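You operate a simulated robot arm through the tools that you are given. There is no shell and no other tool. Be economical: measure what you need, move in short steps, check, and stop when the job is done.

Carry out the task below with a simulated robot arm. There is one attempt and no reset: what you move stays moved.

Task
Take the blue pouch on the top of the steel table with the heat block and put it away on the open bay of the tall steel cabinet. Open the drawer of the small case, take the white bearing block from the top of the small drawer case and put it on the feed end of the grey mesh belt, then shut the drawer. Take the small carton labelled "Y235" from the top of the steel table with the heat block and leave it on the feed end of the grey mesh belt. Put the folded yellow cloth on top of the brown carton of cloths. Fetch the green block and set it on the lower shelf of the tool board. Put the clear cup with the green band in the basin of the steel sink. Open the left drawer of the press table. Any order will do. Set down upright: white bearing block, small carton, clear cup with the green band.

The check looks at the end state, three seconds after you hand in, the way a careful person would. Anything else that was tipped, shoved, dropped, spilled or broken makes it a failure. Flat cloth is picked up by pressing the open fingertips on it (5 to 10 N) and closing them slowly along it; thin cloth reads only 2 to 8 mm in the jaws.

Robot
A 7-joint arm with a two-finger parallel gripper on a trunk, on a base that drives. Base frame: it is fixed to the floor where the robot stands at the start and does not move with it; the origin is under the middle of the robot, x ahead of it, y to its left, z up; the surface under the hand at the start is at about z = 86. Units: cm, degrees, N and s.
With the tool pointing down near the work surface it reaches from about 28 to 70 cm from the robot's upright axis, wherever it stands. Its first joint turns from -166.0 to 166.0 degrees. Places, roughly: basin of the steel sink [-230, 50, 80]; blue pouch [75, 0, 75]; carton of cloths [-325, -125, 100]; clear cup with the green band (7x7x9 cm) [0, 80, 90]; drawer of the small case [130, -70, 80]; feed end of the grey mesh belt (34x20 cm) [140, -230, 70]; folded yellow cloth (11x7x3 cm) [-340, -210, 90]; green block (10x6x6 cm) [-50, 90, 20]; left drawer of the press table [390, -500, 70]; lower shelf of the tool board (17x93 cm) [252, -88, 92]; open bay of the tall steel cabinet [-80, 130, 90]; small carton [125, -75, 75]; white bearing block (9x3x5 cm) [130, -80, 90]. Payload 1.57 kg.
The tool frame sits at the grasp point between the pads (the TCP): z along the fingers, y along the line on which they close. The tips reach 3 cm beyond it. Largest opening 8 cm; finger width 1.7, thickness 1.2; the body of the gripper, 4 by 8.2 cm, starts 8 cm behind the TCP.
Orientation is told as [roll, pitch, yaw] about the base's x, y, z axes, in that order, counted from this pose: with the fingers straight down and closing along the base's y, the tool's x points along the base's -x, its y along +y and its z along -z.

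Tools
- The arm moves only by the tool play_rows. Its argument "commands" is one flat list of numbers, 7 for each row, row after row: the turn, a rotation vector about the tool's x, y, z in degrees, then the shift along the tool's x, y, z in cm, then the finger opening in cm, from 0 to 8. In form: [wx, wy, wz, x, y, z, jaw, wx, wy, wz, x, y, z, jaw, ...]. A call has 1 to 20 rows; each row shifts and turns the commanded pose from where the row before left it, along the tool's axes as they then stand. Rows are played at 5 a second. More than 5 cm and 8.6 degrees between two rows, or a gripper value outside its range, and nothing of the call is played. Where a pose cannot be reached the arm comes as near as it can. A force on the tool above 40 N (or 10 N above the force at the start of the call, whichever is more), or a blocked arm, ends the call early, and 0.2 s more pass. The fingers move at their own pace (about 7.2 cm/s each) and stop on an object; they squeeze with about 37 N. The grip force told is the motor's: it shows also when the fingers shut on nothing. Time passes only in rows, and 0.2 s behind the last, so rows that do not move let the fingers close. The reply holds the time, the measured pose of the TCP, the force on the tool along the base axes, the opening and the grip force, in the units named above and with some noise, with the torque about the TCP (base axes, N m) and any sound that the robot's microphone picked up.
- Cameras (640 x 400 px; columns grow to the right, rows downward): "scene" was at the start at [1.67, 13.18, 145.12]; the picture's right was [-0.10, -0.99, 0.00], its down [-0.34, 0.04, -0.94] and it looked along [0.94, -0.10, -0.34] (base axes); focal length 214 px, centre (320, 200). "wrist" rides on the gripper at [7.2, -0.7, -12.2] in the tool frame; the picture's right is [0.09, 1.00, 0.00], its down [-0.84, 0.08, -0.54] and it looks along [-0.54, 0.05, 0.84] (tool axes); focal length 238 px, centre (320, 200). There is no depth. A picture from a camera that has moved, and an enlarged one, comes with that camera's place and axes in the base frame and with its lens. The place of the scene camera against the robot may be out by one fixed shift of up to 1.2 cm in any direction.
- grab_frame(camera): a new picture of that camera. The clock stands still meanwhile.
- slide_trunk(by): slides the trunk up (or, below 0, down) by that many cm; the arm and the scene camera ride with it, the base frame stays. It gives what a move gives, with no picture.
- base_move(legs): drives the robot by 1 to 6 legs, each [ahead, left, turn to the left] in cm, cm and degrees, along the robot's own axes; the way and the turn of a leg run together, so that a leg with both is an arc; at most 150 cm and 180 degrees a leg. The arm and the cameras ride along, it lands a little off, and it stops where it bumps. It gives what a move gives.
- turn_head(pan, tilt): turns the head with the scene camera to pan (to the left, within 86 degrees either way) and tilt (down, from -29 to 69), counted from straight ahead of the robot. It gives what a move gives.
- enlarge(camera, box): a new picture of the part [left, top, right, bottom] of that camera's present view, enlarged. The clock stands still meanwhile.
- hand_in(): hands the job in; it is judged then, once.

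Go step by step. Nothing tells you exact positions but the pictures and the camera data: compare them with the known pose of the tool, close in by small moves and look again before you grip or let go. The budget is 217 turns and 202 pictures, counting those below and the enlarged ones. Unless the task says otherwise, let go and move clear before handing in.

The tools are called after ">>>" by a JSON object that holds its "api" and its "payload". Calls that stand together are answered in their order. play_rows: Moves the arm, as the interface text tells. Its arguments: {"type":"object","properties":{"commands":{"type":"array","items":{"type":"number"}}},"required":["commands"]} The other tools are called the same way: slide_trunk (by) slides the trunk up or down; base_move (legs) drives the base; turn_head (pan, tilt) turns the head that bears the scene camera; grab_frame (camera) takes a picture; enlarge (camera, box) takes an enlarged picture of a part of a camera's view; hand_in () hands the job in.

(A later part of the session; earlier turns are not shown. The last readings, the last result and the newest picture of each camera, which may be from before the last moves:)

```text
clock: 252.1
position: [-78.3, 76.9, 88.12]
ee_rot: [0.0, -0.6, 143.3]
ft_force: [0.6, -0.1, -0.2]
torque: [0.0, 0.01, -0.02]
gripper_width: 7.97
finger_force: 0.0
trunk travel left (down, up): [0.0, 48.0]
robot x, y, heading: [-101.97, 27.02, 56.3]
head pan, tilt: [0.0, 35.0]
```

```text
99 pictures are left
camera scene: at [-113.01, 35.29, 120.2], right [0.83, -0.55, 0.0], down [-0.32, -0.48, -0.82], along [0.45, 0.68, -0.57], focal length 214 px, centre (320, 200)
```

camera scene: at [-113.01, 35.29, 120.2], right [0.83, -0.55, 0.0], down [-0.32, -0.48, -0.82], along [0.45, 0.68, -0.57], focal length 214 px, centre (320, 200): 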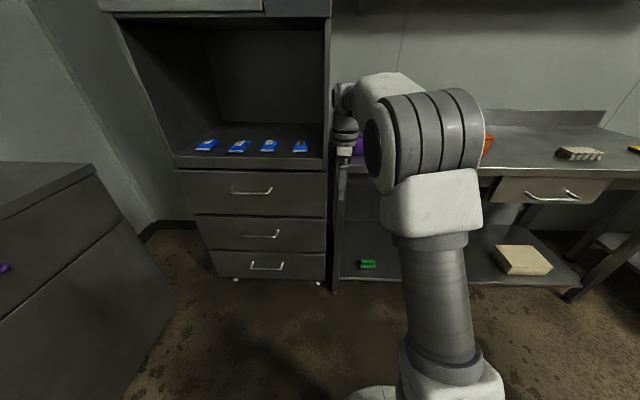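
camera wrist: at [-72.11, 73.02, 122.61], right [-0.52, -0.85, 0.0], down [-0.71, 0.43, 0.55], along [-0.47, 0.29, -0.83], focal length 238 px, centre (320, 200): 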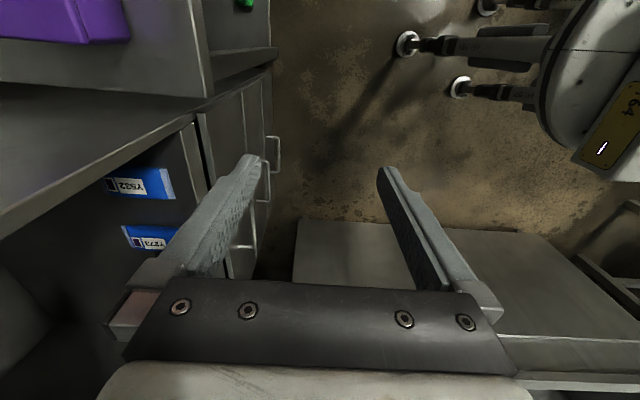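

The green block is eraser-shaped, long side along the shelf, 6 cm deep; I'll grip it across its depth with the tool vertical. First I centre the base sideways and lower the hand in front of the bench.

>>> {"api": "base_move", "payload": {"legs": [[0, -14, -2]]}}

>>> {"api": "play_rows", "payload": {"commands": [0, 0, 0, 0, 0, 4.5, 8, 0, 0, 0, 0, 0, 4.5, 8, 0, 0, 0, 0, 0, 4.5, 8, 0, 0, 0, 0, 0, 4.5, 8, 0, 0, 0, 0, 0, 4.5, 8, 0, 0, 0, 0, 0, 4.5, 8, 0, 0, 0, 0, 0, 4.5, 8, 0, 0, 0, 0, 0, 4.5, 8, 0, 0, 0, 0, 0, 4.5, 8, 0, 0, 0, 0, 0, 4.5, 8, 0, 0, 0, 0, 0, 0, 8]}}

>>> {"api": "grab_frame", "payload": {"camera": "scene"}}

>>> {"api": "grab_frame", "payload": {"camera": "wrist"}}

```text
clock: 253.8
position: [-65.31, 68.21, 88.11]
ee_rot: [0.1, -0.7, 141.4]
ft_force: [0.2, -0.5, 0.5]
torque: [-0.02, -0.03, 0.01]
gripper_width: 8.02
finger_force: 0.1
trunk travel left (down, up): [0.0, 48.0]
robot x, y, heading: [-90.93, 19.17, 54.5]
head pan, tilt: [0.0, 35.0]
```

```text
clock: 256.2
position: [-65.5, 68.61, 42.91]
ee_rot: [0.1, -0.7, 141.5]
ft_force: [0.0, 0.1, 0.8]
torque: [0.02, 0.0, -0.01]
gripper_width: 7.98
finger_force: 0.1
trunk travel left (down, up): [0.0, 48.0]
robot x, y, heading: [-91.07, 18.93, 54.3]
head pan, tilt: [0.0, 35.0]
```

```text
98 pictures are left
camera scene: at [-101.42, 27.88, 120.21], right [0.81, -0.58, 0.0], down [-0.33, -0.47, -0.82], along [0.48, 0.67, -0.57], focal length 214 px, centre (320, 200)
```

scene: 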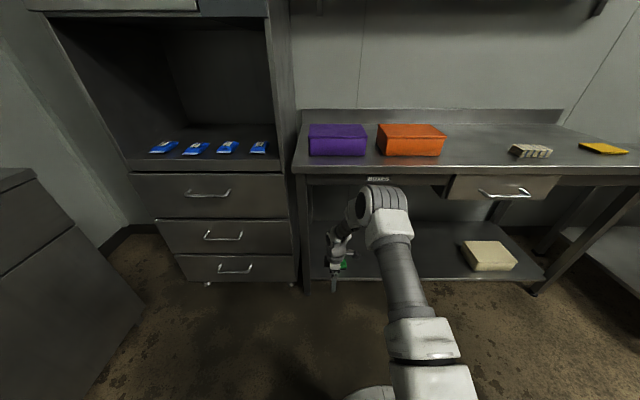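

```text
97 pictures are left
camera wrist: at [-59.44, 64.58, 54.9], right [-0.55, -0.84, 0.0], down [-0.7, 0.46, 0.55], along [-0.46, 0.3, -0.83], focal length 238 px, centre (320, 200)
```

wrist: 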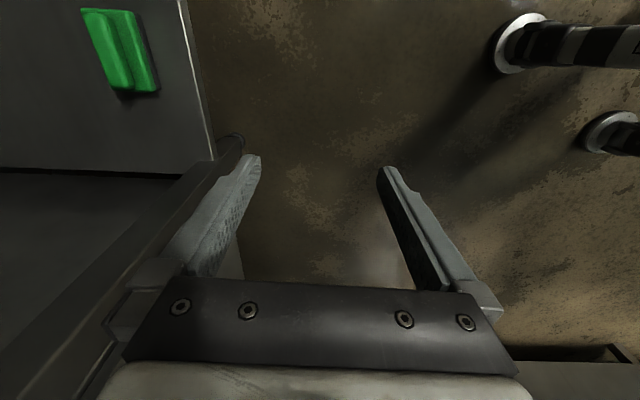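

Low reach works. To keep the forearm under the bench top I'll lower further, drive 12 cm forward, and view again.

>>> {"api": "play_rows", "payload": {"commands": [0, 0, 0, 0, 0, 4.5, 8, 0, 0, 0, 0, 0, 4.5, 8, 0, 0, 0, 0, 0, 4, 8, 0, 0, 0, 0, 0, 0, 8]}}

>>> {"api": "base_move", "payload": {"legs": [[12, 0, 0]]}}

>>> {"api": "grab_frame", "payload": {"camera": "scene"}}

>>> {"api": "grab_frame", "payload": {"camera": "wrist"}}

```text
clock: 257.2
position: [-65.67, 68.43, 30.06]
ee_rot: [-0.1, -0.7, 141.4]
ft_force: [0.6, 0.1, -0.4]
torque: [0.0, 0.01, -0.01]
gripper_width: 7.99
finger_force: 0.0
trunk travel left (down, up): [0.0, 48.0]
robot x, y, heading: [-90.73, 18.78, 54.7]
head pan, tilt: [0.0, 35.0]
```

```text
clock: 258.6
position: [-58.56, 78.49, 30.05]
ee_rot: [0.0, -0.7, 141.5]
ft_force: [0.9, 0.3, -0.6]
torque: [-0.01, -0.03, 0.02]
gripper_width: 8.01
finger_force: 0.1
trunk travel left (down, up): [0.0, 48.0]
robot x, y, heading: [-83.84, 28.96, 54.2]
head pan, tilt: [0.0, 35.0]
```

```text
96 pictures are left
camera scene: at [-94.28, 37.84, 120.21], right [0.81, -0.58, 0.0], down [-0.33, -0.47, -0.82], along [0.48, 0.67, -0.57], focal length 214 px, centre (320, 200)
```

scene: 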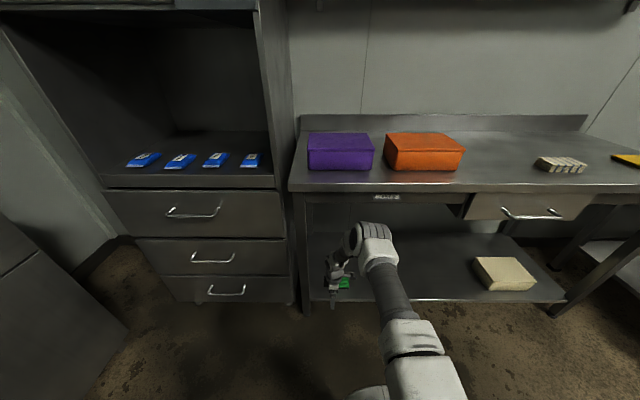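

```text
95 pictures are left
camera wrist: at [-52.49, 74.51, 42.14], right [-0.55, -0.84, 0.0], down [-0.7, 0.46, 0.55], along [-0.46, 0.3, -0.83], focal length 238 px, centre (320, 200)
```

wrist: 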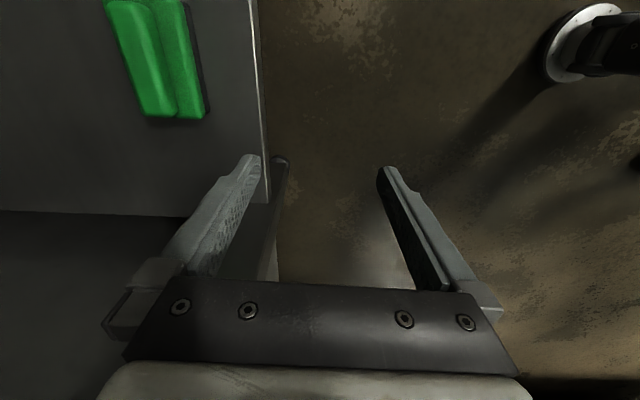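

Elbow stays low enough. I extend the hand under the bench over the block and re-check from the wrist.

>>> {"api": "play_rows", "payload": {"commands": [0, 0, -3, 2, -2, 0, 8, 0, 0, 0, 2, -3, 0, 8, 0, 0, 0, 1.9, -3.5, 0, 8, 0, 0, 0, 0, -2.5, 0, 8, 0, 0, 0, 0, -2.5, 0, 8, 0, 0, 0, 0, 0, 0, 8]}}

>>> {"api": "grab_frame", "payload": {"camera": "wrist"}}

>>> {"api": "grab_frame", "payload": {"camera": "scene"}}

```text
clock: 260.0
position: [-47.64, 83.9, 30.08]
ee_rot: [0.0, -0.7, 144.5]
ft_force: [-0.1, 0.7, -0.5]
torque: [0.01, 0.02, 0.0]
gripper_width: 8.01
finger_force: 0.0
out of reach, approached as far as the arm can: row 5
trunk travel left (down, up): [0.0, 48.0]
robot x, y, heading: [-83.82, 28.73, 54.2]
head pan, tilt: [0.0, 35.0]
```

```text
94 pictures are left
camera wrist: at [-41.23, 80.13, 41.99], right [-0.5, -0.86, 0.0], down [-0.72, 0.42, 0.55], along [-0.48, 0.28, -0.83], focal length 238 px, centre (320, 200)
```

wrist: 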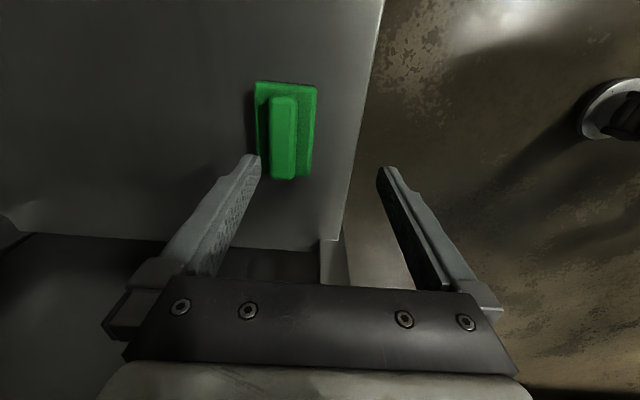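

```text
93 pictures are left
camera scene: at [-94.27, 37.84, 120.21], right [0.81, -0.58, 0.0], down [-0.33, -0.47, -0.82], along [0.48, 0.67, -0.57], focal length 214 px, centre (320, 200)
```

scene: 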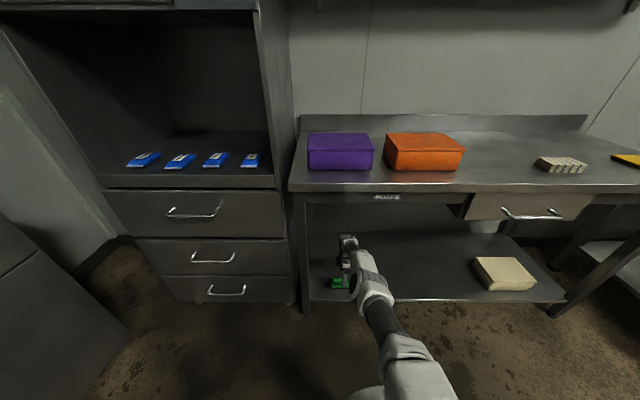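

Block centre ≈(-45.7,86.7); the hand needs 3 cm more. I nudge the base forward 3.5 cm and look.

>>> {"api": "base_move", "payload": {"legs": [[3.5, 0, 0]]}}

>>> {"api": "grab_frame", "payload": {"camera": "wrist"}}

```text
clock: 260.9
position: [-45.45, 86.64, 29.95]
ee_rot: [0.0, -0.8, 144.5]
ft_force: [0.0, -0.8, 0.5]
torque: [0.02, 0.02, 0.01]
gripper_width: 8.0
finger_force: 0.0
trunk travel left (down, up): [0.0, 48.0]
robot x, y, heading: [-81.77, 32.0, 54.3]
head pan, tilt: [0.0, 35.0]
```

```text
92 pictures are left
camera wrist: at [-39.2, 83.01, 42.02], right [-0.5, -0.86, 0.0], down [-0.72, 0.42, 0.55], along [-0.48, 0.28, -0.83], focal length 238 px, centre (320, 200)
```

wrist: 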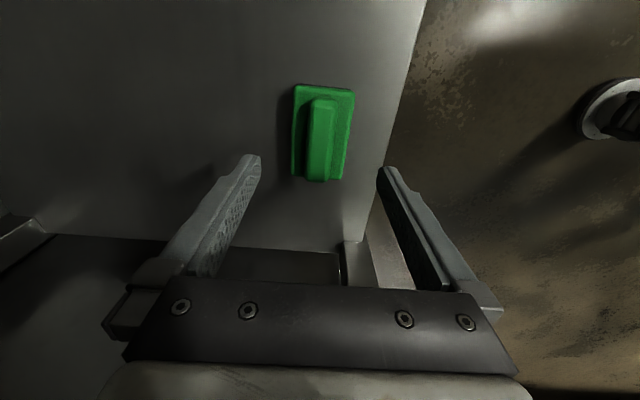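

Centred. Descend to the shelf around the block, stopping at contact.

>>> {"api": "play_rows", "payload": {"commands": [0, 0, 0, 0, 0, 3.5, 8, 0, 0, 0, 0, 0, 3, 8, 0, 0, 0, 0, 0, 2, 8, 0, 0, 0, 0, 0, 1, 8, 0, 0, 0, 0, 0, 0.6, 8, 0, 0, 0, 0, 0, 0.6, 8, 0, 0, 0, 0, 0, 0, 8]}}

>>> {"api": "grab_frame", "payload": {"camera": "wrist"}}

```text
clock: 262.5
position: [-47.08, 84.44, 24.72]
ee_rot: [0.1, -0.6, 144.5]
ft_force: [-0.1, -0.7, 0.0]
torque: [-0.01, 0.01, 0.0]
gripper_width: 8.02
finger_force: 0.1
out of reach, approached as far as the arm can: row 1, 2, 3, 4, 5
trunk travel left (down, up): [0.0, 48.0]
robot x, y, heading: [-81.66, 31.84, 54.5]
head pan, tilt: [0.0, 35.0]
```

```text
91 pictures are left
camera wrist: at [-40.73, 80.71, 36.73], right [-0.5, -0.86, 0.0], down [-0.72, 0.42, 0.55], along [-0.48, 0.28, -0.83], focal length 238 px, centre (320, 200)
```

wrist: 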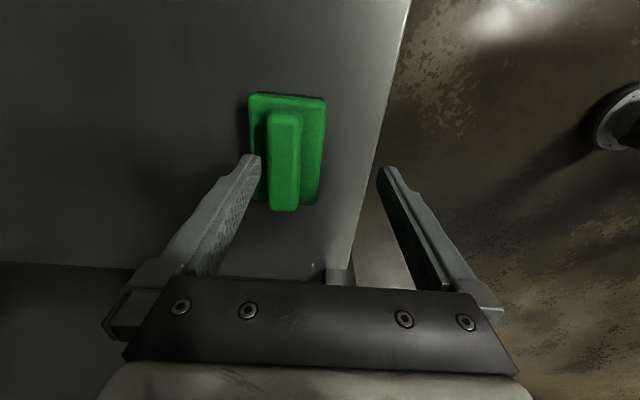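

Slightly out of reach that low. I raise, bring the base 7 cm closer, and retry.

>>> {"api": "play_rows", "payload": {"commands": [0, 0, 0, 0, 3, -3, 8, 0, 0, 0, 0, 3, -3, 8, 0, 0, 0, 0, 1, -2, 8, 0, 0, 0, 0, 0, 0, 8]}}

>>> {"api": "base_move", "payload": {"legs": [[7, 0, 0]]}}

>>> {"api": "grab_frame", "payload": {"camera": "wrist"}}

>>> {"api": "grab_frame", "payload": {"camera": "scene"}}

```text
clock: 263.5
position: [-50.63, 78.89, 32.69]
ee_rot: [-0.1, -0.6, 144.5]
ft_force: [-0.4, -0.6, 0.1]
torque: [-0.01, 0.02, -0.03]
gripper_width: 8.03
finger_force: 0.1
trunk travel left (down, up): [0.0, 48.0]
robot x, y, heading: [-81.67, 32.33, 54.5]
head pan, tilt: [0.0, 35.0]
```

```text
clock: 264.7
position: [-46.59, 84.41, 32.72]
ee_rot: [0.0, -0.7, 144.6]
ft_force: [0.0, 0.6, 0.4]
torque: [-0.02, 0.0, 0.0]
gripper_width: 7.99
finger_force: 0.0
trunk travel left (down, up): [0.0, 48.0]
robot x, y, heading: [-77.55, 37.36, 54.6]
head pan, tilt: [0.0, 35.0]
```

```text
90 pictures are left
camera wrist: at [-40.33, 80.74, 44.68], right [-0.5, -0.86, 0.0], down [-0.72, 0.42, 0.55], along [-0.48, 0.28, -0.83], focal length 238 px, centre (320, 200)
```

wrist: 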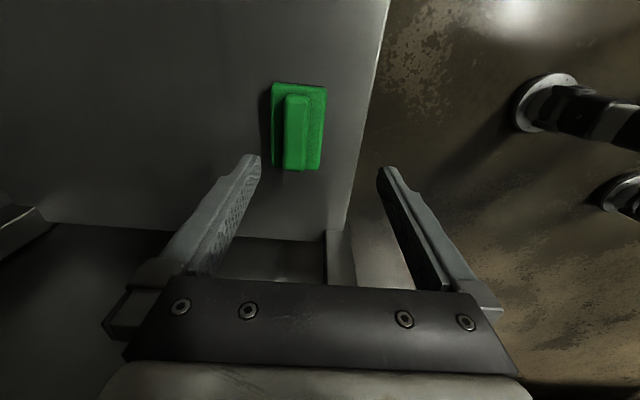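

```text
89 pictures are left
camera scene: at [-88.23, 46.3, 120.21], right [0.81, -0.58, 0.0], down [-0.33, -0.47, -0.82], along [0.48, 0.67, -0.57], focal length 214 px, centre (320, 200)
```

scene: 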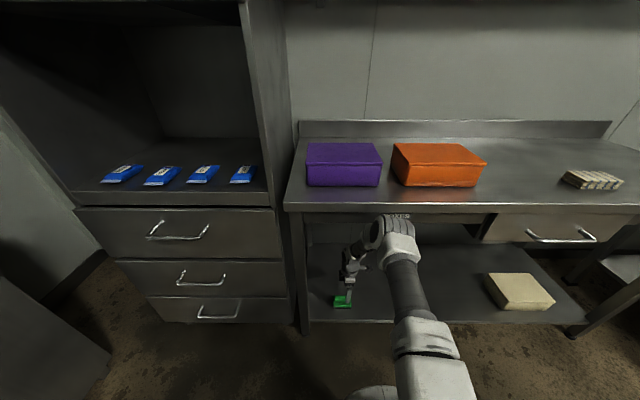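

>>> {"api": "play_rows", "payload": {"commands": [0, 0, 0, -0.5, -1.2, 2, 8, 0, 0, 0, 0, -1.2, 2, 8, 0, 0, 0, 0, 0, 3, 8, 0, 0, 0, 0, 0, 2.5, 8, 0, 0, 0, 0, 0, 0, 8]}}

>>> {"api": "grab_frame", "payload": {"camera": "wrist"}}

>>> {"api": "grab_frame", "payload": {"camera": "scene"}}

```text
clock: 265.9
position: [-45.54, 86.95, 22.94]
ee_rot: [0.0, -0.7, 144.5]
ft_force: [-0.6, -1.2, -0.2]
torque: [-0.02, 0.01, 0.0]
gripper_width: 8.0
finger_force: 0.0
trunk travel left (down, up): [0.0, 48.0]
robot x, y, heading: [-78.01, 37.27, 54.5]
head pan, tilt: [0.0, 35.0]
```

```text
88 pictures are left
camera wrist: at [-39.22, 83.26, 34.97], right [-0.5, -0.86, 0.0], down [-0.72, 0.42, 0.55], along [-0.48, 0.28, -0.83], focal length 238 px, centre (320, 200)
```

wrist: 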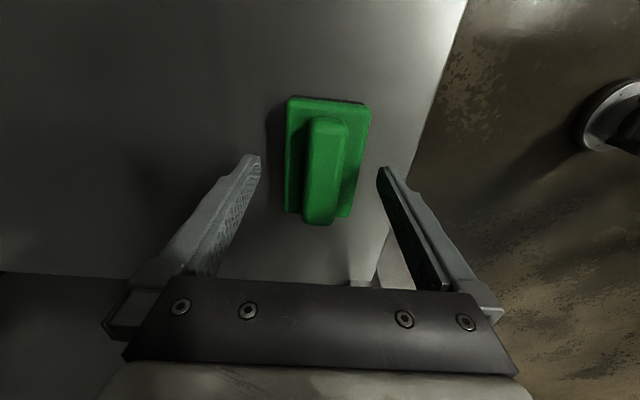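

```text
87 pictures are left
camera scene: at [-88.23, 46.3, 120.21], right [0.81, -0.58, 0.0], down [-0.33, -0.47, -0.82], along [0.48, 0.67, -0.57], focal length 214 px, centre (320, 200)
```

scene: 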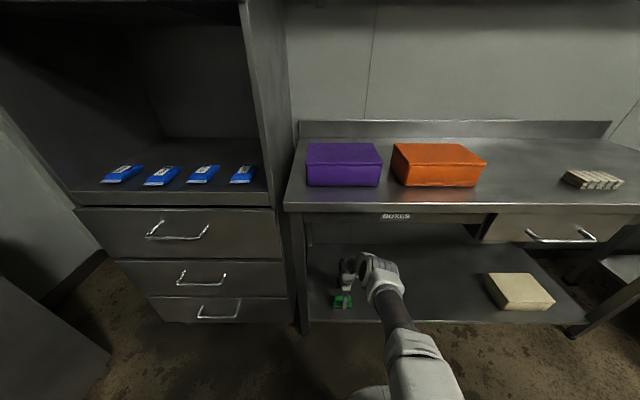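

>>> {"api": "play_rows", "payload": {"commands": [0, 0, 0, 0, 0.4, 1, 8, 0, 0, 0, 0, 0, 1, 8, 0, 0, 0, 0, 0, 0.6, 8, 0, 0, 0, 0, 0, 0.5, 8, 0, 0, 0, 0, 0, 0.5, 8, 0, 0, 0, 0, 0, 0, 8]}}

>>> {"api": "grab_frame", "payload": {"camera": "wrist"}}

```text
clock: 267.3
position: [-46.1, 86.44, 19.45]
ee_rot: [0.0, -0.7, 144.4]
ft_force: [-0.1, -0.4, 0.6]
torque: [-0.01, -0.02, 0.0]
gripper_width: 8.02
finger_force: 0.2
trunk travel left (down, up): [0.0, 48.0]
robot x, y, heading: [-77.37, 37.28, 54.2]
head pan, tilt: [0.0, 35.0]
```

```text
86 pictures are left
camera wrist: at [-39.7, 82.9, 31.5], right [-0.5, -0.86, 0.0], down [-0.72, 0.42, 0.55], along [-0.48, 0.28, -0.83], focal length 238 px, centre (320, 200)
```

wrist: 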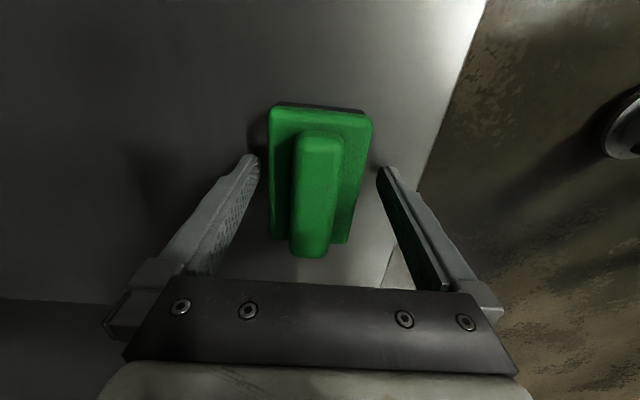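

>>> {"api": "play_rows", "payload": {"commands": [0, 0, 0, 0, 0, 0.5, 8, 0, 0, 0, 0, 0, 0.5, 8, 0, 0, 0, 0, 0, 0.4, 8, 0, 0, 0, 0, 0, 0.4, 8, 0, 0, 0, 0, 0, 0.4, 8, 0, 0, 0, 0, 0, 0, 8]}}

>>> {"api": "grab_frame", "payload": {"camera": "wrist"}}

```text
clock: 267.9
position: [-45.88, 86.64, 19.06]
ee_rot: [0.0, -0.7, 144.6]
ft_force: [-2.9, -2.4, 15.6]
torque: [-0.13, -0.03, 0.12]
gripper_width: 7.67
finger_force: 0.1
trunk travel left (down, up): [0.0, 48.0]
robot x, y, heading: [-77.45, 37.31, 54.7]
head pan, tilt: [0.0, 35.0]
stopped in row 3: the force on the tool passed its limit at 47 N (the readings are from after the stop); the commanded pose is now the measured one
```

```text
85 pictures are left
camera wrist: at [-39.57, 83.0, 31.03], right [-0.5, -0.86, 0.0], down [-0.72, 0.42, 0.55], along [-0.48, 0.28, -0.83], focal length 238 px, centre (320, 200)
```

wrist: 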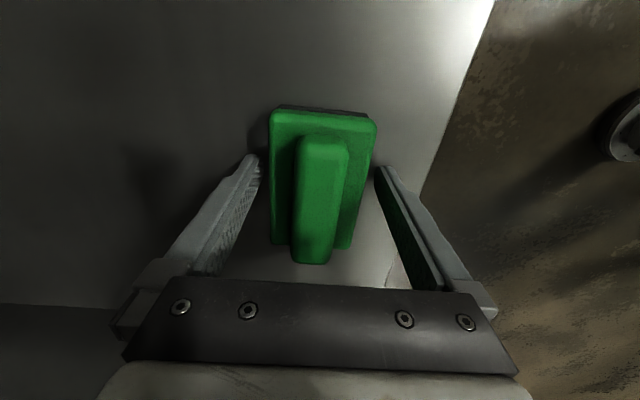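

Tips are on the shelf either side. Close and lift a little.

>>> {"api": "play_rows", "payload": {"commands": [0, 0, 0, 0, 0, -0.4, 8, 0, 0, 0, 0, 0, 0, 6.5, 0, 0, 0, 0, 0, 0, 5, 0, 0, 0, 0, 0, 0, 3, 0, 0, 0, 0, 0, 0, 2, 0, 0, 0, 0, 0, 0, 2, 0, 0, 0, 0, 0, -2, 2, 0, 0, 0, 0, 0, -3, 2, 0, 0, 0, 0, 0, -3, 2, 0, 0, 0, 0, 0, 0, 2]}}

>>> {"api": "grab_frame", "payload": {"camera": "wrist"}}

```text
clock: 270.1
position: [-45.89, 86.56, 27.05]
ee_rot: [0.2, -0.6, 144.6]
ft_force: [-0.2, 0.3, -0.2]
torque: [0.0, 0.02, 0.02]
gripper_width: 5.74
finger_force: 36.8
trunk travel left (down, up): [0.0, 48.0]
robot x, y, heading: [-77.57, 37.35, 54.6]
head pan, tilt: [0.0, 35.0]
```

```text
84 pictures are left
camera wrist: at [-39.6, 82.87, 38.99], right [-0.5, -0.86, 0.0], down [-0.72, 0.42, 0.55], along [-0.48, 0.28, -0.83], focal length 238 px, centre (320, 200)
```

wrist: 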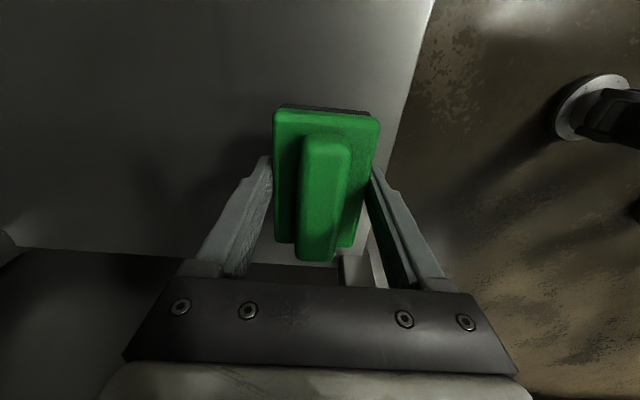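

Green block held. Back out from under the bench, raise the arm and trunk, turn toward the heat-block table side.

>>> {"api": "base_move", "payload": {"legs": [[-42, 0, 0]]}}

>>> {"api": "slide_trunk", "payload": {"by": 22.5}}

>>> {"api": "play_rows", "payload": {"commands": [0, 0, 0, 0, 0.6, -4.5, 2, 0, 0, 0, 0, 0.6, -4.5, 2, 0, 0, 0, 0, 0.6, -4.5, 2, 0, 0, 0, 0, 0.6, -4.5, 2, 0, 0, 0, 0, 0.6, -4.5, 2, 0, 0, 0, 0, 0.6, -4.5, 2, 0, 0, 0, 0, 0.6, -4.5, 2, 0, 0, 0, 0, 0.6, -4.5, 2, 0, 0, 0, 0, 0.6, -4.5, 2, 0, 0, 0, 0, 0.6, -4.5, 2, 0, 0, 0, 0, 0.6, -4.5, 2, 0, 0, 0, 0, 0.6, -4.5, 2, 0, 0, 0, 0, 0.6, -4.5, 2, 0, 0, 0, 0, 0, 0, 2]}}

>>> {"api": "base_move", "payload": {"legs": [[0, 0, -90], [120, 0, 0]]}}

>>> {"api": "turn_head", "payload": {"pan": 0, "tilt": 25}}

>>> {"api": "grab_frame", "payload": {"camera": "scene"}}

```text
clock: 273.4
position: [-70.59, 52.78, 26.96]
ee_rot: [0.3, -0.7, 145.1]
ft_force: [0.0, 1.0, -1.2]
torque: [-0.01, -0.01, 0.03]
gripper_width: 5.72
finger_force: 37.0
trunk travel left (down, up): [0.0, 48.0]
robot x, y, heading: [-102.11, 3.27, 55.2]
head pan, tilt: [0.0, 35.0]
stopped in leg 1: the robot was blocked; the commanded pose is now the measured one
```

```text
clock: 275.8
position: [-70.46, 52.7, 49.42]
ee_rot: [0.2, -0.8, 145.0]
ft_force: [-0.6, -0.4, -0.9]
torque: [0.02, 0.02, 0.01]
gripper_width: 5.7
finger_force: 37.1
trunk travel left (down, up): [-22.5, 25.5]
robot x, y, heading: [-101.96, 3.09, 55.2]
head pan, tilt: [0.0, 35.0]
```

```text
clock: 278.8
position: [-74.58, 46.38, 107.83]
ee_rot: [0.2, -0.7, 145.1]
ft_force: [-0.6, 0.3, -2.1]
torque: [0.0, -0.01, -0.01]
gripper_width: 5.7
finger_force: 37.2
trunk travel left (down, up): [-22.5, 25.5]
robot x, y, heading: [-101.77, 3.25, 55.1]
head pan, tilt: [0.0, 35.0]
```

```text
clock: 284.7
position: [-58.61, -23.87, 107.81]
ee_rot: [0.2, -0.7, 55.4]
ft_force: [-0.1, -0.6, -0.6]
torque: [-0.03, 0.01, 0.02]
gripper_width: 5.68
finger_force: 37.1
trunk travel left (down, up): [-22.5, 25.5]
robot x, y, heading: [-101.63, 3.23, -34.8]
head pan, tilt: [0.0, 35.0]
stopped in leg 2: the robot was blocked; the commanded pose is now the measured one
```

```text
clock: 285.4
position: [-58.66, -24.01, 107.67]
ee_rot: [0.3, -0.7, 55.4]
ft_force: [0.7, 1.3, -1.6]
torque: [0.02, 0.0, 0.02]
gripper_width: 5.69
finger_force: 36.9
trunk travel left (down, up): [-22.5, 25.5]
robot x, y, heading: [-101.79, 3.19, -34.7]
head pan, tilt: [0.0, 25.0]
```

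```text
83 pictures are left
camera scene: at [-92.45, 14.24, 144.28], right [-0.57, -0.82, 0.0], down [-0.35, 0.24, -0.91], along [0.75, -0.52, -0.42], focal length 214 px, centre (320, 200)
```

scene: 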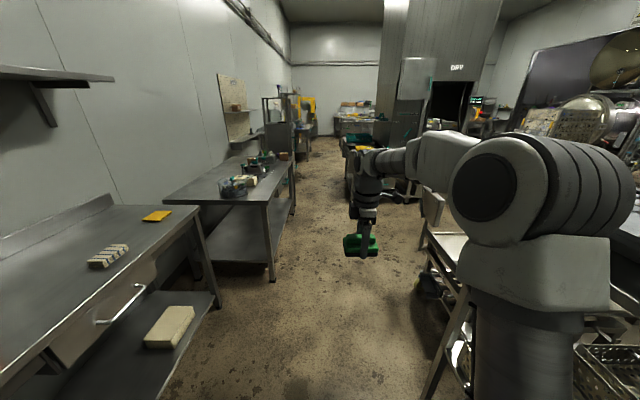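

The rack on my right blocks; I shift left first, then drive ahead past it.

>>> {"api": "base_move", "payload": {"legs": [[0, 17, -1], [130, 0, 0]]}}

>>> {"api": "grab_frame", "payload": {"camera": "scene"}}

```text
clock: 295.7
position: [56.42, -89.09, 107.82]
ee_rot: [0.1, -0.7, 53.4]
ft_force: [-0.3, 0.1, -1.1]
torque: [-0.02, -0.02, 0.0]
gripper_width: 5.74
finger_force: 37.1
trunk travel left (down, up): [-22.5, 25.5]
robot x, y, heading: [14.14, -60.37, -36.7]
head pan, tilt: [0.0, 25.0]
```

```text
82 pictures are left
camera scene: at [23.93, -49.85, 144.28], right [-0.6, -0.8, 0.0], down [-0.34, 0.25, -0.91], along [0.73, -0.54, -0.42], focal length 214 px, centre (320, 200)
```

scene: 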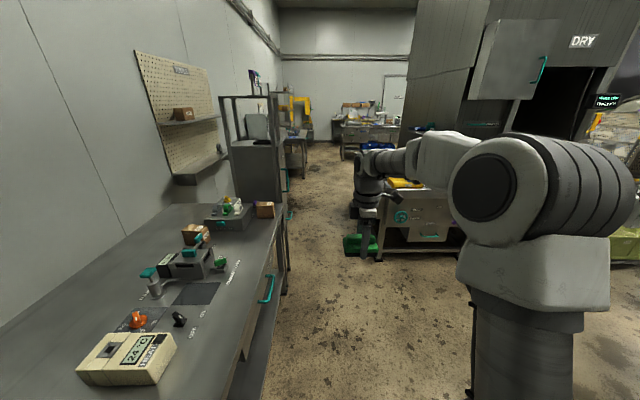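

Table with the heat block on the left, pegboard with two shelves beyond, belt machine front-right. I drive on down the aisle centre and look left.

>>> {"api": "base_move", "payload": {"legs": [[110, -3, 1]]}}

>>> {"api": "turn_head", "payload": {"pan": 40, "tilt": 25}}

>>> {"api": "grab_frame", "payload": {"camera": "scene"}}

>>> {"api": "turn_head", "payload": {"pan": 0, "tilt": 30}}

>>> {"api": "grab_frame", "payload": {"camera": "scene"}}

```text
clock: 303.2
position: [142.54, -157.93, 107.76]
ee_rot: [0.2, -0.7, 52.9]
ft_force: [0.2, -0.4, -0.7]
torque: [-0.04, -0.02, 0.01]
gripper_width: 5.73
finger_force: 37.1
trunk travel left (down, up): [-22.5, 25.5]
robot x, y, heading: [99.99, -128.8, -37.2]
head pan, tilt: [0.0, 25.0]
```

```text
clock: 304.3
position: [142.41, -157.95, 107.84]
ee_rot: [0.2, -0.7, 52.9]
ft_force: [-0.4, 0.6, -1.6]
torque: [-0.03, -0.04, 0.0]
gripper_width: 5.69
finger_force: 36.8
trunk travel left (down, up): [-22.5, 25.5]
robot x, y, heading: [100.64, -129.14, -37.1]
head pan, tilt: [40.0, 25.0]
```

```text
81 pictures are left
camera scene: at [112.18, -112.43, 144.28], right [0.05, -1.0, 0.0], down [-0.42, -0.02, -0.91], along [0.91, 0.04, -0.42], focal length 214 px, centre (320, 200)
```

scene: 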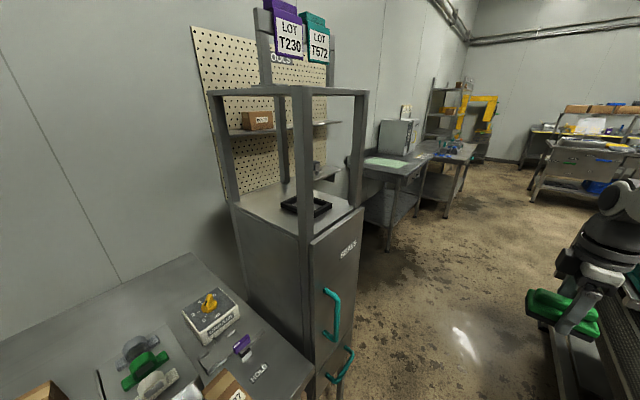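

```text
clock: 305.4
position: [142.45, -157.79, 107.78]
ee_rot: [0.2, -0.7, 53.0]
ft_force: [0.6, -0.7, -1.1]
torque: [-0.02, 0.03, -0.01]
gripper_width: 5.73
finger_force: 37.3
trunk travel left (down, up): [-22.5, 25.5]
robot x, y, heading: [100.43, -128.86, -36.9]
head pan, tilt: [0.0, 30.0]
```

```text
80 pictures are left
camera scene: at [110.19, -118.33, 143.49], right [-0.6, -0.8, 0.0], down [-0.4, 0.3, -0.87], along [0.69, -0.52, -0.5], focal length 214 px, centre (320, 200)
```

scene: 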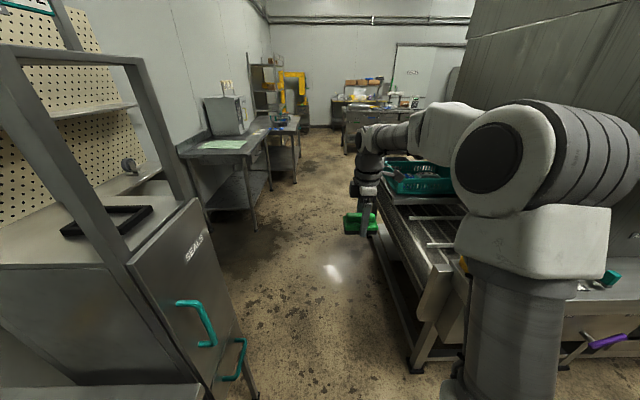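

The pegboard's lower shelf is reachable in the gap beyond the SEALS cabinet (t≈246…345). I drive to that gap and turn left to face it.

>>> {"api": "base_move", "payload": {"legs": [[0, 0, 1.2], [131, 6, 0], [0, 0, 90]]}}

>>> {"api": "turn_head", "payload": {"pan": 0, "tilt": 30}}

>>> {"api": "grab_frame", "payload": {"camera": "scene"}}

>>> {"api": "turn_head", "payload": {"pan": 35, "tilt": 30}}

>>> {"api": "grab_frame", "payload": {"camera": "scene"}}

```text
clock: 319.6
position: [236.86, -159.3, 107.79]
ee_rot: [0.3, -0.7, 143.4]
ft_force: [-0.4, 0.1, -1.2]
torque: [0.02, -0.02, -0.01]
gripper_width: 5.75
finger_force: 37.0
trunk travel left (down, up): [-22.5, 25.5]
robot x, y, heading: [208.17, -201.88, 53.1]
head pan, tilt: [0.0, 30.0]
```

```text
clock: 320.2
position: [236.8, -159.3, 107.81]
ee_rot: [0.2, -0.7, 143.4]
ft_force: [-0.5, -0.3, -1.4]
torque: [0.0, 0.01, 0.04]
gripper_width: 5.71
finger_force: 36.7
trunk travel left (down, up): [-22.5, 25.5]
robot x, y, heading: [208.23, -201.61, 53.4]
head pan, tilt: [0.0, 30.0]
```

```text
79 pictures are left
camera scene: at [198.14, -192.16, 143.48], right [0.8, -0.6, 0.0], down [-0.3, -0.4, -0.87], along [0.52, 0.69, -0.5], focal length 214 px, centre (320, 200)
```

scene: 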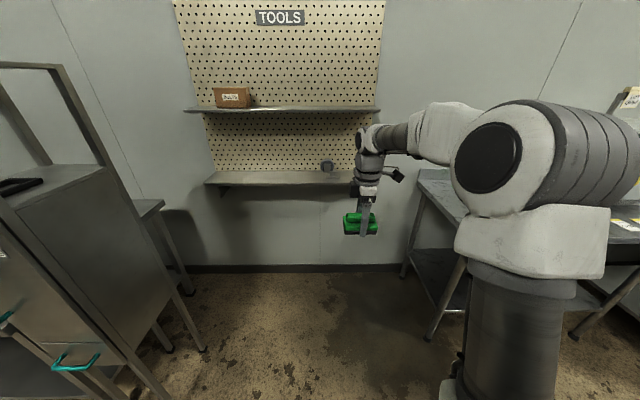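

```text
clock: 321.2
position: [236.92, -159.31, 107.84]
ee_rot: [0.2, -0.7, 143.4]
ft_force: [0.0, 0.6, -1.5]
torque: [-0.02, 0.03, 0.0]
gripper_width: 5.72
finger_force: 37.4
trunk travel left (down, up): [-22.5, 25.5]
robot x, y, heading: [208.47, -201.26, 53.2]
head pan, tilt: [35.0, 30.0]
```

```text
78 pictures are left
camera scene: at [193.01, -190.37, 143.48], right [1.0, -0.03, 0.0], down [-0.01, -0.5, -0.87], along [0.03, 0.87, -0.5], focal length 214 px, centre (320, 200)
```

scene: 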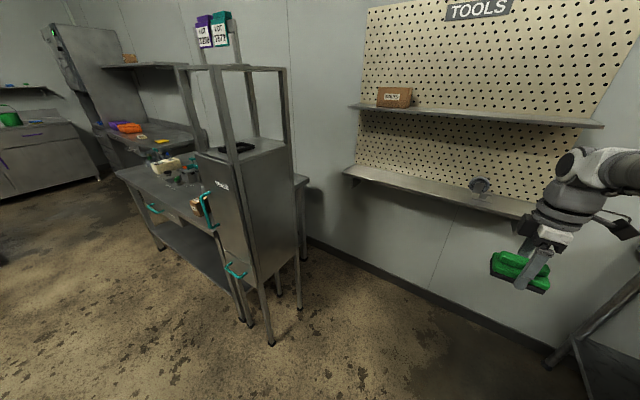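

Clear view: lower shelf front edge n≈68, z≈92, upper shelf at z≈129. I move the base in front of a free section and lower the hand to slide in between.

>>> {"api": "base_move", "payload": {"legs": [[0, 24, 1], [46, 0, 0]]}}

>>> {"api": "play_rows", "payload": {"commands": [0, 0, 0, 0, 0, 4, 2, 0, 0, 0, 0, 0, 4, 2, 0, 0, 0, 0, 0, 0, 2]}}

>>> {"api": "turn_head", "payload": {"pan": 0, "tilt": 30}}

>>> {"api": "grab_frame", "payload": {"camera": "scene"}}

>>> {"api": "grab_frame", "payload": {"camera": "wrist"}}

```text
clock: 326.7
position: [243.67, -107.74, 107.74]
ee_rot: [0.2, -0.7, 144.7]
ft_force: [-0.2, 0.0, -1.2]
torque: [0.0, 0.0, -0.01]
gripper_width: 5.7
finger_force: 36.9
trunk travel left (down, up): [-22.5, 25.5]
robot x, y, heading: [216.34, -150.74, 54.8]
head pan, tilt: [35.0, 30.0]
```

```text
clock: 327.5
position: [243.67, -107.84, 99.79]
ee_rot: [0.2, -0.7, 144.7]
ft_force: [-0.3, 0.4, -0.6]
torque: [0.0, -0.01, 0.02]
gripper_width: 5.69
finger_force: 36.8
trunk travel left (down, up): [-22.5, 25.5]
robot x, y, heading: [215.95, -150.48, 54.7]
head pan, tilt: [35.0, 30.0]
```

```text
clock: 328.5
position: [243.77, -107.89, 99.68]
ee_rot: [0.2, -0.7, 144.7]
ft_force: [0.2, 0.6, -1.2]
torque: [0.0, 0.02, 0.02]
gripper_width: 5.71
finger_force: 36.3
trunk travel left (down, up): [-22.5, 25.5]
robot x, y, heading: [215.82, -150.96, 54.7]
head pan, tilt: [0.0, 30.0]
```

```text
77 pictures are left
camera scene: at [205.6, -141.48, 143.48], right [0.82, -0.58, 0.0], down [-0.29, -0.41, -0.87], along [0.5, 0.71, -0.5], focal length 214 px, centre (320, 200)
```

scene: 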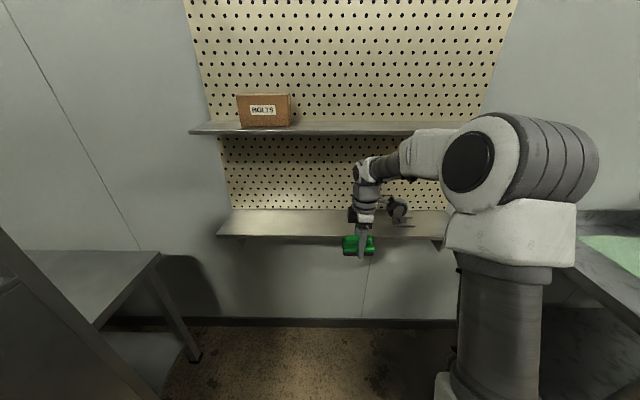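

```text
76 pictures are left
camera wrist: at [250.0, -111.51, 111.76], right [-0.5, -0.87, 0.0], down [-0.72, 0.42, 0.55], along [-0.48, 0.27, -0.83], focal length 238 px, centre (320, 200)
```

wrist: 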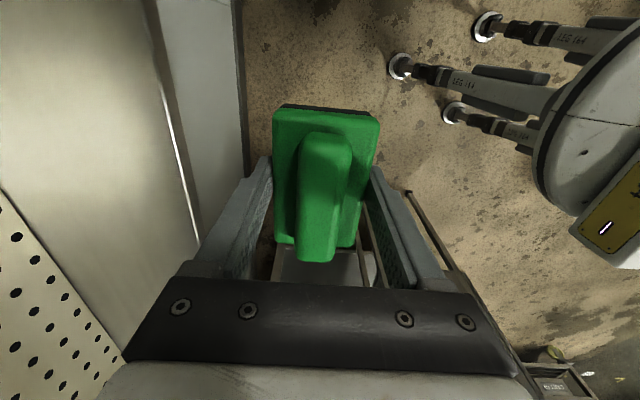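

I extend the block over the shelf at low height (under the upper shelf), shifting a bit left away from the small grey item.

>>> {"api": "play_rows", "payload": {"commands": [0, 0, 0, -1.5, -3, 0, 2, 0, 0, 0, -1.5, -3, 0, 2, 0, 0, 0, -1.5, -4, 0, 2, 0, 0, 0, 0, -4, 0, 2, 0, 0, 0, 0, -4, 0, 2, 0, 0, 0, 0, -3.5, 0, 2, 0, 0, 0, 0, 0, 0, 2]}}

>>> {"api": "grab_frame", "payload": {"camera": "scene"}}

>>> {"api": "grab_frame", "payload": {"camera": "wrist"}}

```text
clock: 330.1
position: [251.47, -90.28, 99.66]
ee_rot: [0.3, -0.6, 144.7]
ft_force: [0.0, -1.0, 0.3]
torque: [-0.01, -0.01, 0.02]
gripper_width: 5.73
finger_force: 36.7
out of reach, approached as far as the arm can: row 6
trunk travel left (down, up): [-22.5, 25.5]
robot x, y, heading: [215.83, -150.65, 54.5]
head pan, tilt: [0.0, 30.0]
```

```text
75 pictures are left
camera scene: at [205.61, -141.49, 143.48], right [0.82, -0.58, 0.0], down [-0.29, -0.41, -0.87], along [0.5, 0.71, -0.5], focal length 214 px, centre (320, 200)
```

scene: 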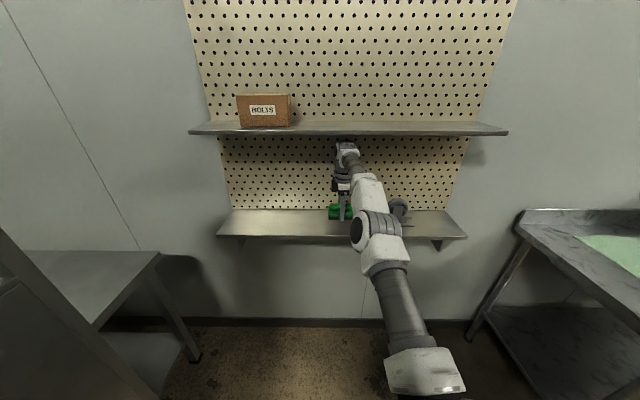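

```text
74 pictures are left
camera wrist: at [257.85, -93.96, 111.58], right [-0.5, -0.87, 0.0], down [-0.72, 0.42, 0.55], along [-0.48, 0.27, -0.83], focal length 238 px, centre (320, 200)
```

wrist: 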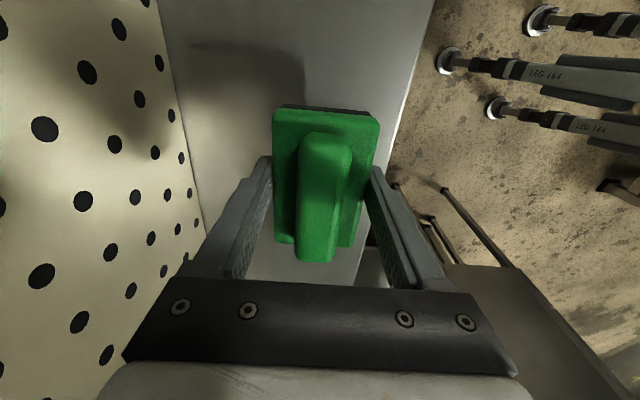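

Block is over the shelf; I nudge the base 3 cm forward for margin and lower to contact.

>>> {"api": "base_move", "payload": {"legs": [[3, 0, 0]]}}

>>> {"api": "play_rows", "payload": {"commands": [0, 0, 0, 0, 0, 2, 2, 0, 0, 0, 0, 0, 0.8, 2, 0, 0, 0, 0, 0, 0.5, 2, 0, 0, 0, 0, 0, 0.5, 2, 0, 0, 0, 0, 0, 0.5, 2, 0, 0, 0, 0, 0, 0.5, 2, 0, 0, 0, 0, 0, 0.5, 2, 0, 0, 0, 0, 0, 0.5, 2, 0, 0, 0, 0, 0, 0, 2]}}

>>> {"api": "grab_frame", "payload": {"camera": "wrist"}}

>>> {"api": "enlarge", "payload": {"camera": "scene", "box": [270, 120, 430, 250]}}

```text
clock: 330.9
position: [253.28, -87.91, 99.63]
ee_rot: [0.2, -0.6, 144.7]
ft_force: [0.0, 0.2, -0.6]
torque: [-0.03, -0.04, 0.01]
gripper_width: 5.72
finger_force: 37.1
trunk travel left (down, up): [-22.5, 25.5]
robot x, y, heading: [217.95, -148.24, 54.5]
head pan, tilt: [0.0, 30.0]
```

```text
clock: 332.7
position: [253.28, -87.74, 95.17]
ee_rot: [-0.8, -0.8, 144.6]
ft_force: [-0.4, -2.3, 12.9]
torque: [-0.49, 0.18, -0.01]
gripper_width: 5.73
finger_force: 36.7
trunk travel left (down, up): [-22.5, 25.5]
robot x, y, heading: [218.02, -148.01, 54.4]
head pan, tilt: [0.0, 30.0]
stopped in row 8: the force on the tool passed its limit at 46 N (the readings are from after the stop); the commanded pose is now the measured one
```

```text
73 pictures are left
camera wrist: at [259.56, -91.65, 107.08], right [-0.5, -0.86, -0.02], down [-0.72, 0.41, 0.55], along [-0.47, 0.29, -0.83], focal length 238 px, centre (320, 200)
```

wrist: 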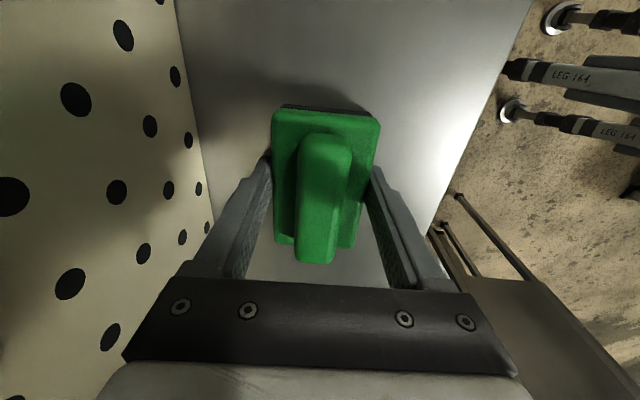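

```text
3.08 times, centred on (350, 185) of scene
camera zoom: at [207.25, -139.21, 143.46], right [0.81, -0.58, 0.0], down [-0.29, -0.41, -0.87], along [0.5, 0.71, -0.5], focal length 660 px, centre (228, 246)
```

zoom: 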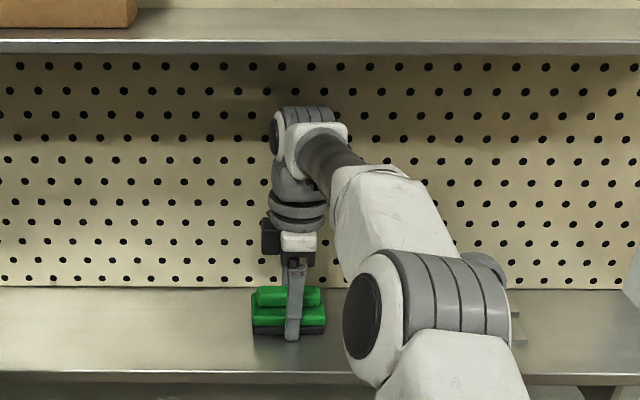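

The block sits on the shelf. To avoid the upper shelf, I open and slide the fingers sideways off the block, then withdraw.

>>> {"api": "play_rows", "payload": {"commands": [0, 0, 0, 0, 0, -0.3, 7, 0, 0, 0, 0, 0, -0.2, 8, 0, 0, 0, 0, 0, 0, 8, 0, 0, 0, -2, 0, -0.3, 8, 0, 0, 0, -3, 0, 0, 8, 0, 0, 0, -3, 0, 0, 8, 0, 0, 0, -2, 0, 0, 8, 0, 0, 0, 0, 4, -0.5, 8, 0, 0, 0, 0, 4, -0.5, 8, 0, 0, 0, 0, 4, -0.5, 8, 0, 0, 0, 0, 4, -1, 8, 0, 0, 0, 0, 4, -1, 8, 0, 0, 0, 0, 4, -2, 8, 0, 0, 0, 0, 0, 0, 8]}}

>>> {"api": "grab_frame", "payload": {"camera": "scene"}}

```text
clock: 335.7
position: [231.07, -102.01, 100.97]
ee_rot: [-0.4, -0.8, 144.5]
ft_force: [0.5, 0.0, 0.4]
torque: [-0.01, -0.02, 0.02]
gripper_width: 8.0
finger_force: 0.0
out of reach, approached as far as the arm can: row 7
trunk travel left (down, up): [-22.5, 25.5]
robot x, y, heading: [217.92, -148.2, 54.9]
head pan, tilt: [0.0, 30.0]
```

```text
71 pictures are left
camera scene: at [207.31, -139.1, 143.48], right [0.81, -0.58, 0.0], down [-0.29, -0.41, -0.87], along [0.5, 0.71, -0.5], focal length 214 px, centre (320, 200)
```

scene: 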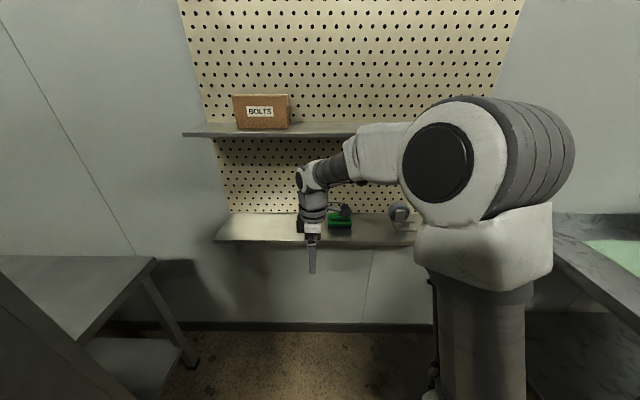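

Green block is on the shelf. Now back out and drive to face the middle of the heat-block table to find the small drawer case, bearing block and carton.

>>> {"api": "play_rows", "payload": {"commands": [0, 0, 0, 2, 0, -4, 8, 0, 0, 0, 3, 0, -4, 8, 0, 0, 0, 3, 0, 0, 8, 0, 0, 0, 3, 0, 0, 8, 0, 0, 0, 0, 0, 0, 8]}}

>>> {"api": "base_move", "payload": {"legs": [[-53, 0, -0.5], [0, 113, 0]]}}

>>> {"api": "turn_head", "payload": {"pan": 0, "tilt": 40}}

>>> {"api": "grab_frame", "payload": {"camera": "scene"}}

```text
clock: 336.9
position: [240.23, -108.47, 108.81]
ee_rot: [-0.5, -0.8, 144.7]
ft_force: [-0.4, -0.4, -0.1]
torque: [0.01, -0.02, -0.01]
gripper_width: 8.02
finger_force: 0.1
trunk travel left (down, up): [-22.5, 25.5]
robot x, y, heading: [217.66, -148.36, 54.7]
head pan, tilt: [0.0, 30.0]
```

```text
clock: 344.9
position: [168.82, -123.29, 108.71]
ee_rot: [-0.3, 0.0, 144.0]
ft_force: [2.0, -3.0, 0.5]
torque: [0.27, 0.23, 0.0]
gripper_width: 8.0
finger_force: 0.1
trunk travel left (down, up): [-22.5, 25.5]
robot x, y, heading: [145.66, -162.69, 55.2]
head pan, tilt: [0.0, 30.0]
stopped in leg 2: the force on the tool passed its limit at 58 N (the readings are from after the stop); the commanded pose is now the measured one
```

```text
clock: 345.7
position: [168.76, -123.23, 108.67]
ee_rot: [-0.3, -0.1, 144.0]
ft_force: [5.3, -6.3, 1.1]
torque: [0.47, 0.39, -0.05]
gripper_width: 8.01
finger_force: 0.1
trunk travel left (down, up): [-22.5, 25.5]
robot x, y, heading: [145.77, -162.37, 54.9]
head pan, tilt: [0.0, 40.0]
```

```text
70 pictures are left
camera scene: at [135.08, -154.06, 141.96], right [0.82, -0.57, 0.0], down [-0.37, -0.53, -0.77], along [0.44, 0.63, -0.64], focal length 214 px, centre (320, 200)
```

scene: 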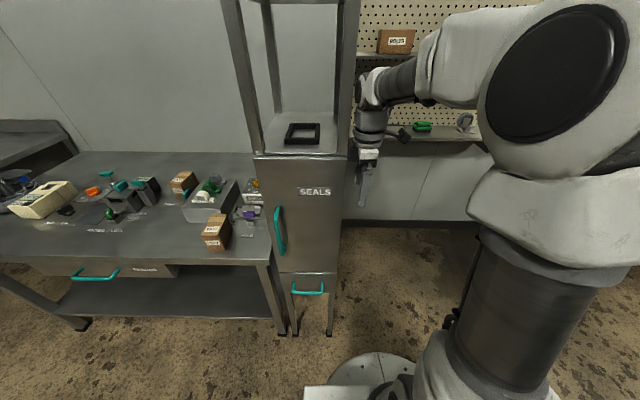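

The hand touched the SEALS cabinet's post. I back off to the right and away, then zoom on the table.

>>> {"api": "base_move", "payload": {"legs": [[0, -4, 0], [-14, 0, -0.5], [0, 40, 0]]}}

>>> {"api": "enlarge", "payload": {"camera": "scene", "box": [60, 100, 380, 300]}}

```text
clock: 347.5
position: [169.58, -129.76, 108.75]
ee_rot: [-0.2, -0.2, 143.8]
ft_force: [0.3, 0.4, 0.6]
torque: [-0.02, -0.01, 0.01]
gripper_width: 8.02
finger_force: 0.0
trunk travel left (down, up): [-22.5, 25.5]
robot x, y, heading: [146.49, -168.79, 55.1]
head pan, tilt: [0.0, 40.0]
stopped in leg 2: the robot was blocked; the commanded pose is now the measured one
```

```text
2.00 times, centred on (220, 200) of scene
camera zoom: at [135.57, -160.28, 141.95], right [0.82, -0.58, 0.0], down [-0.37, -0.53, -0.77], along [0.44, 0.63, -0.64], focal length 429 px, centre (520, 200)
```

zoom: 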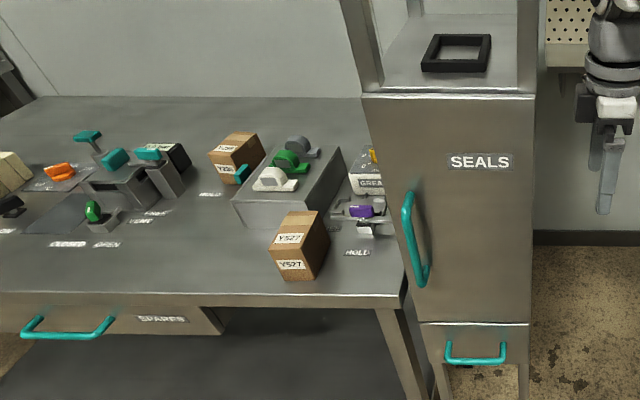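

I see a small steel case on the table with white, green and silver bearing blocks on top, cartons around it. I retract the hand and slide left in front of it.

>>> {"api": "play_rows", "payload": {"commands": [0, 0, 0, 0, 3, 0, 8, 0, 0, 0, 0, 3, 0, 8, 0, 0, 0, 0, 2.5, 0, 8, 0, 0, 0, 0, 0, 0, 8]}}

>>> {"api": "base_move", "payload": {"legs": [[3, 0, -0.8], [0, 64, 0]]}}

>>> {"api": "turn_head", "payload": {"pan": 0, "tilt": 40}}

>>> {"api": "grab_frame", "payload": {"camera": "scene"}}

>>> {"api": "enlarge", "payload": {"camera": "scene", "box": [280, 120, 440, 220]}}

```text
clock: 348.5
position: [164.36, -136.52, 108.59]
ee_rot: [-0.2, -0.1, 143.8]
ft_force: [0.1, 0.3, -0.2]
torque: [0.0, 0.0, -0.02]
gripper_width: 8.0
finger_force: 0.1
trunk travel left (down, up): [-22.5, 25.5]
robot x, y, heading: [146.01, -169.45, 55.2]
head pan, tilt: [0.0, 40.0]
```

```text
clock: 354.1
position: [114.77, -97.52, 108.46]
ee_rot: [-0.3, -0.1, 144.0]
ft_force: [-0.2, -1.0, 0.1]
torque: [0.01, -0.05, -0.01]
gripper_width: 8.0
finger_force: 0.0
trunk travel left (down, up): [-22.5, 25.5]
robot x, y, heading: [96.69, -130.24, 55.2]
head pan, tilt: [0.0, 40.0]
```

```text
clock: 354.7
position: [114.78, -97.64, 108.56]
ee_rot: [-0.2, -0.2, 144.0]
ft_force: [0.2, 0.0, -0.3]
torque: [0.01, 0.03, 0.0]
gripper_width: 7.98
finger_force: 0.1
trunk travel left (down, up): [-22.5, 25.5]
robot x, y, heading: [96.57, -129.99, 55.0]
head pan, tilt: [0.0, 40.0]
```

```text
68 pictures are left
camera scene: at [86.0, -121.34, 141.95], right [0.82, -0.57, 0.0], down [-0.37, -0.53, -0.77], along [0.44, 0.63, -0.64], focal length 214 px, centre (320, 200)
```

scene: 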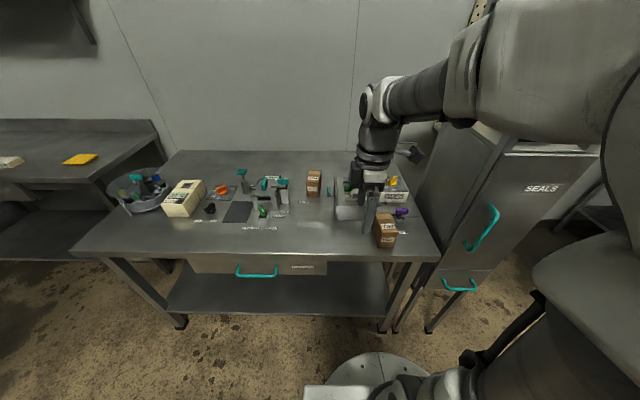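

```text
4.00 times, centred on (360, 170) of scene
camera zoom: at [86.0, -121.34, 141.95], right [0.82, -0.57, 0.0], down [-0.37, -0.53, -0.77], along [0.44, 0.63, -0.64], focal length 858 px, centre (160, 320)
```

zoom: 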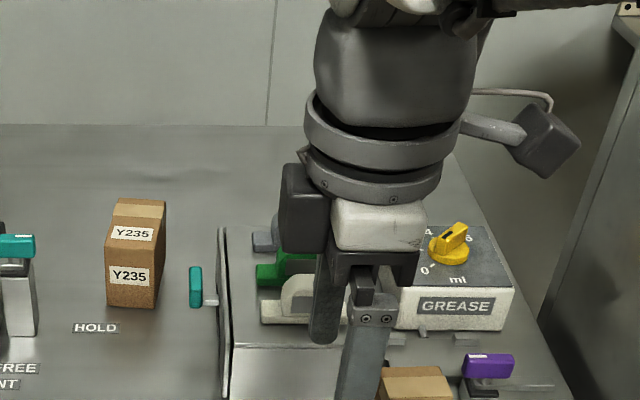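

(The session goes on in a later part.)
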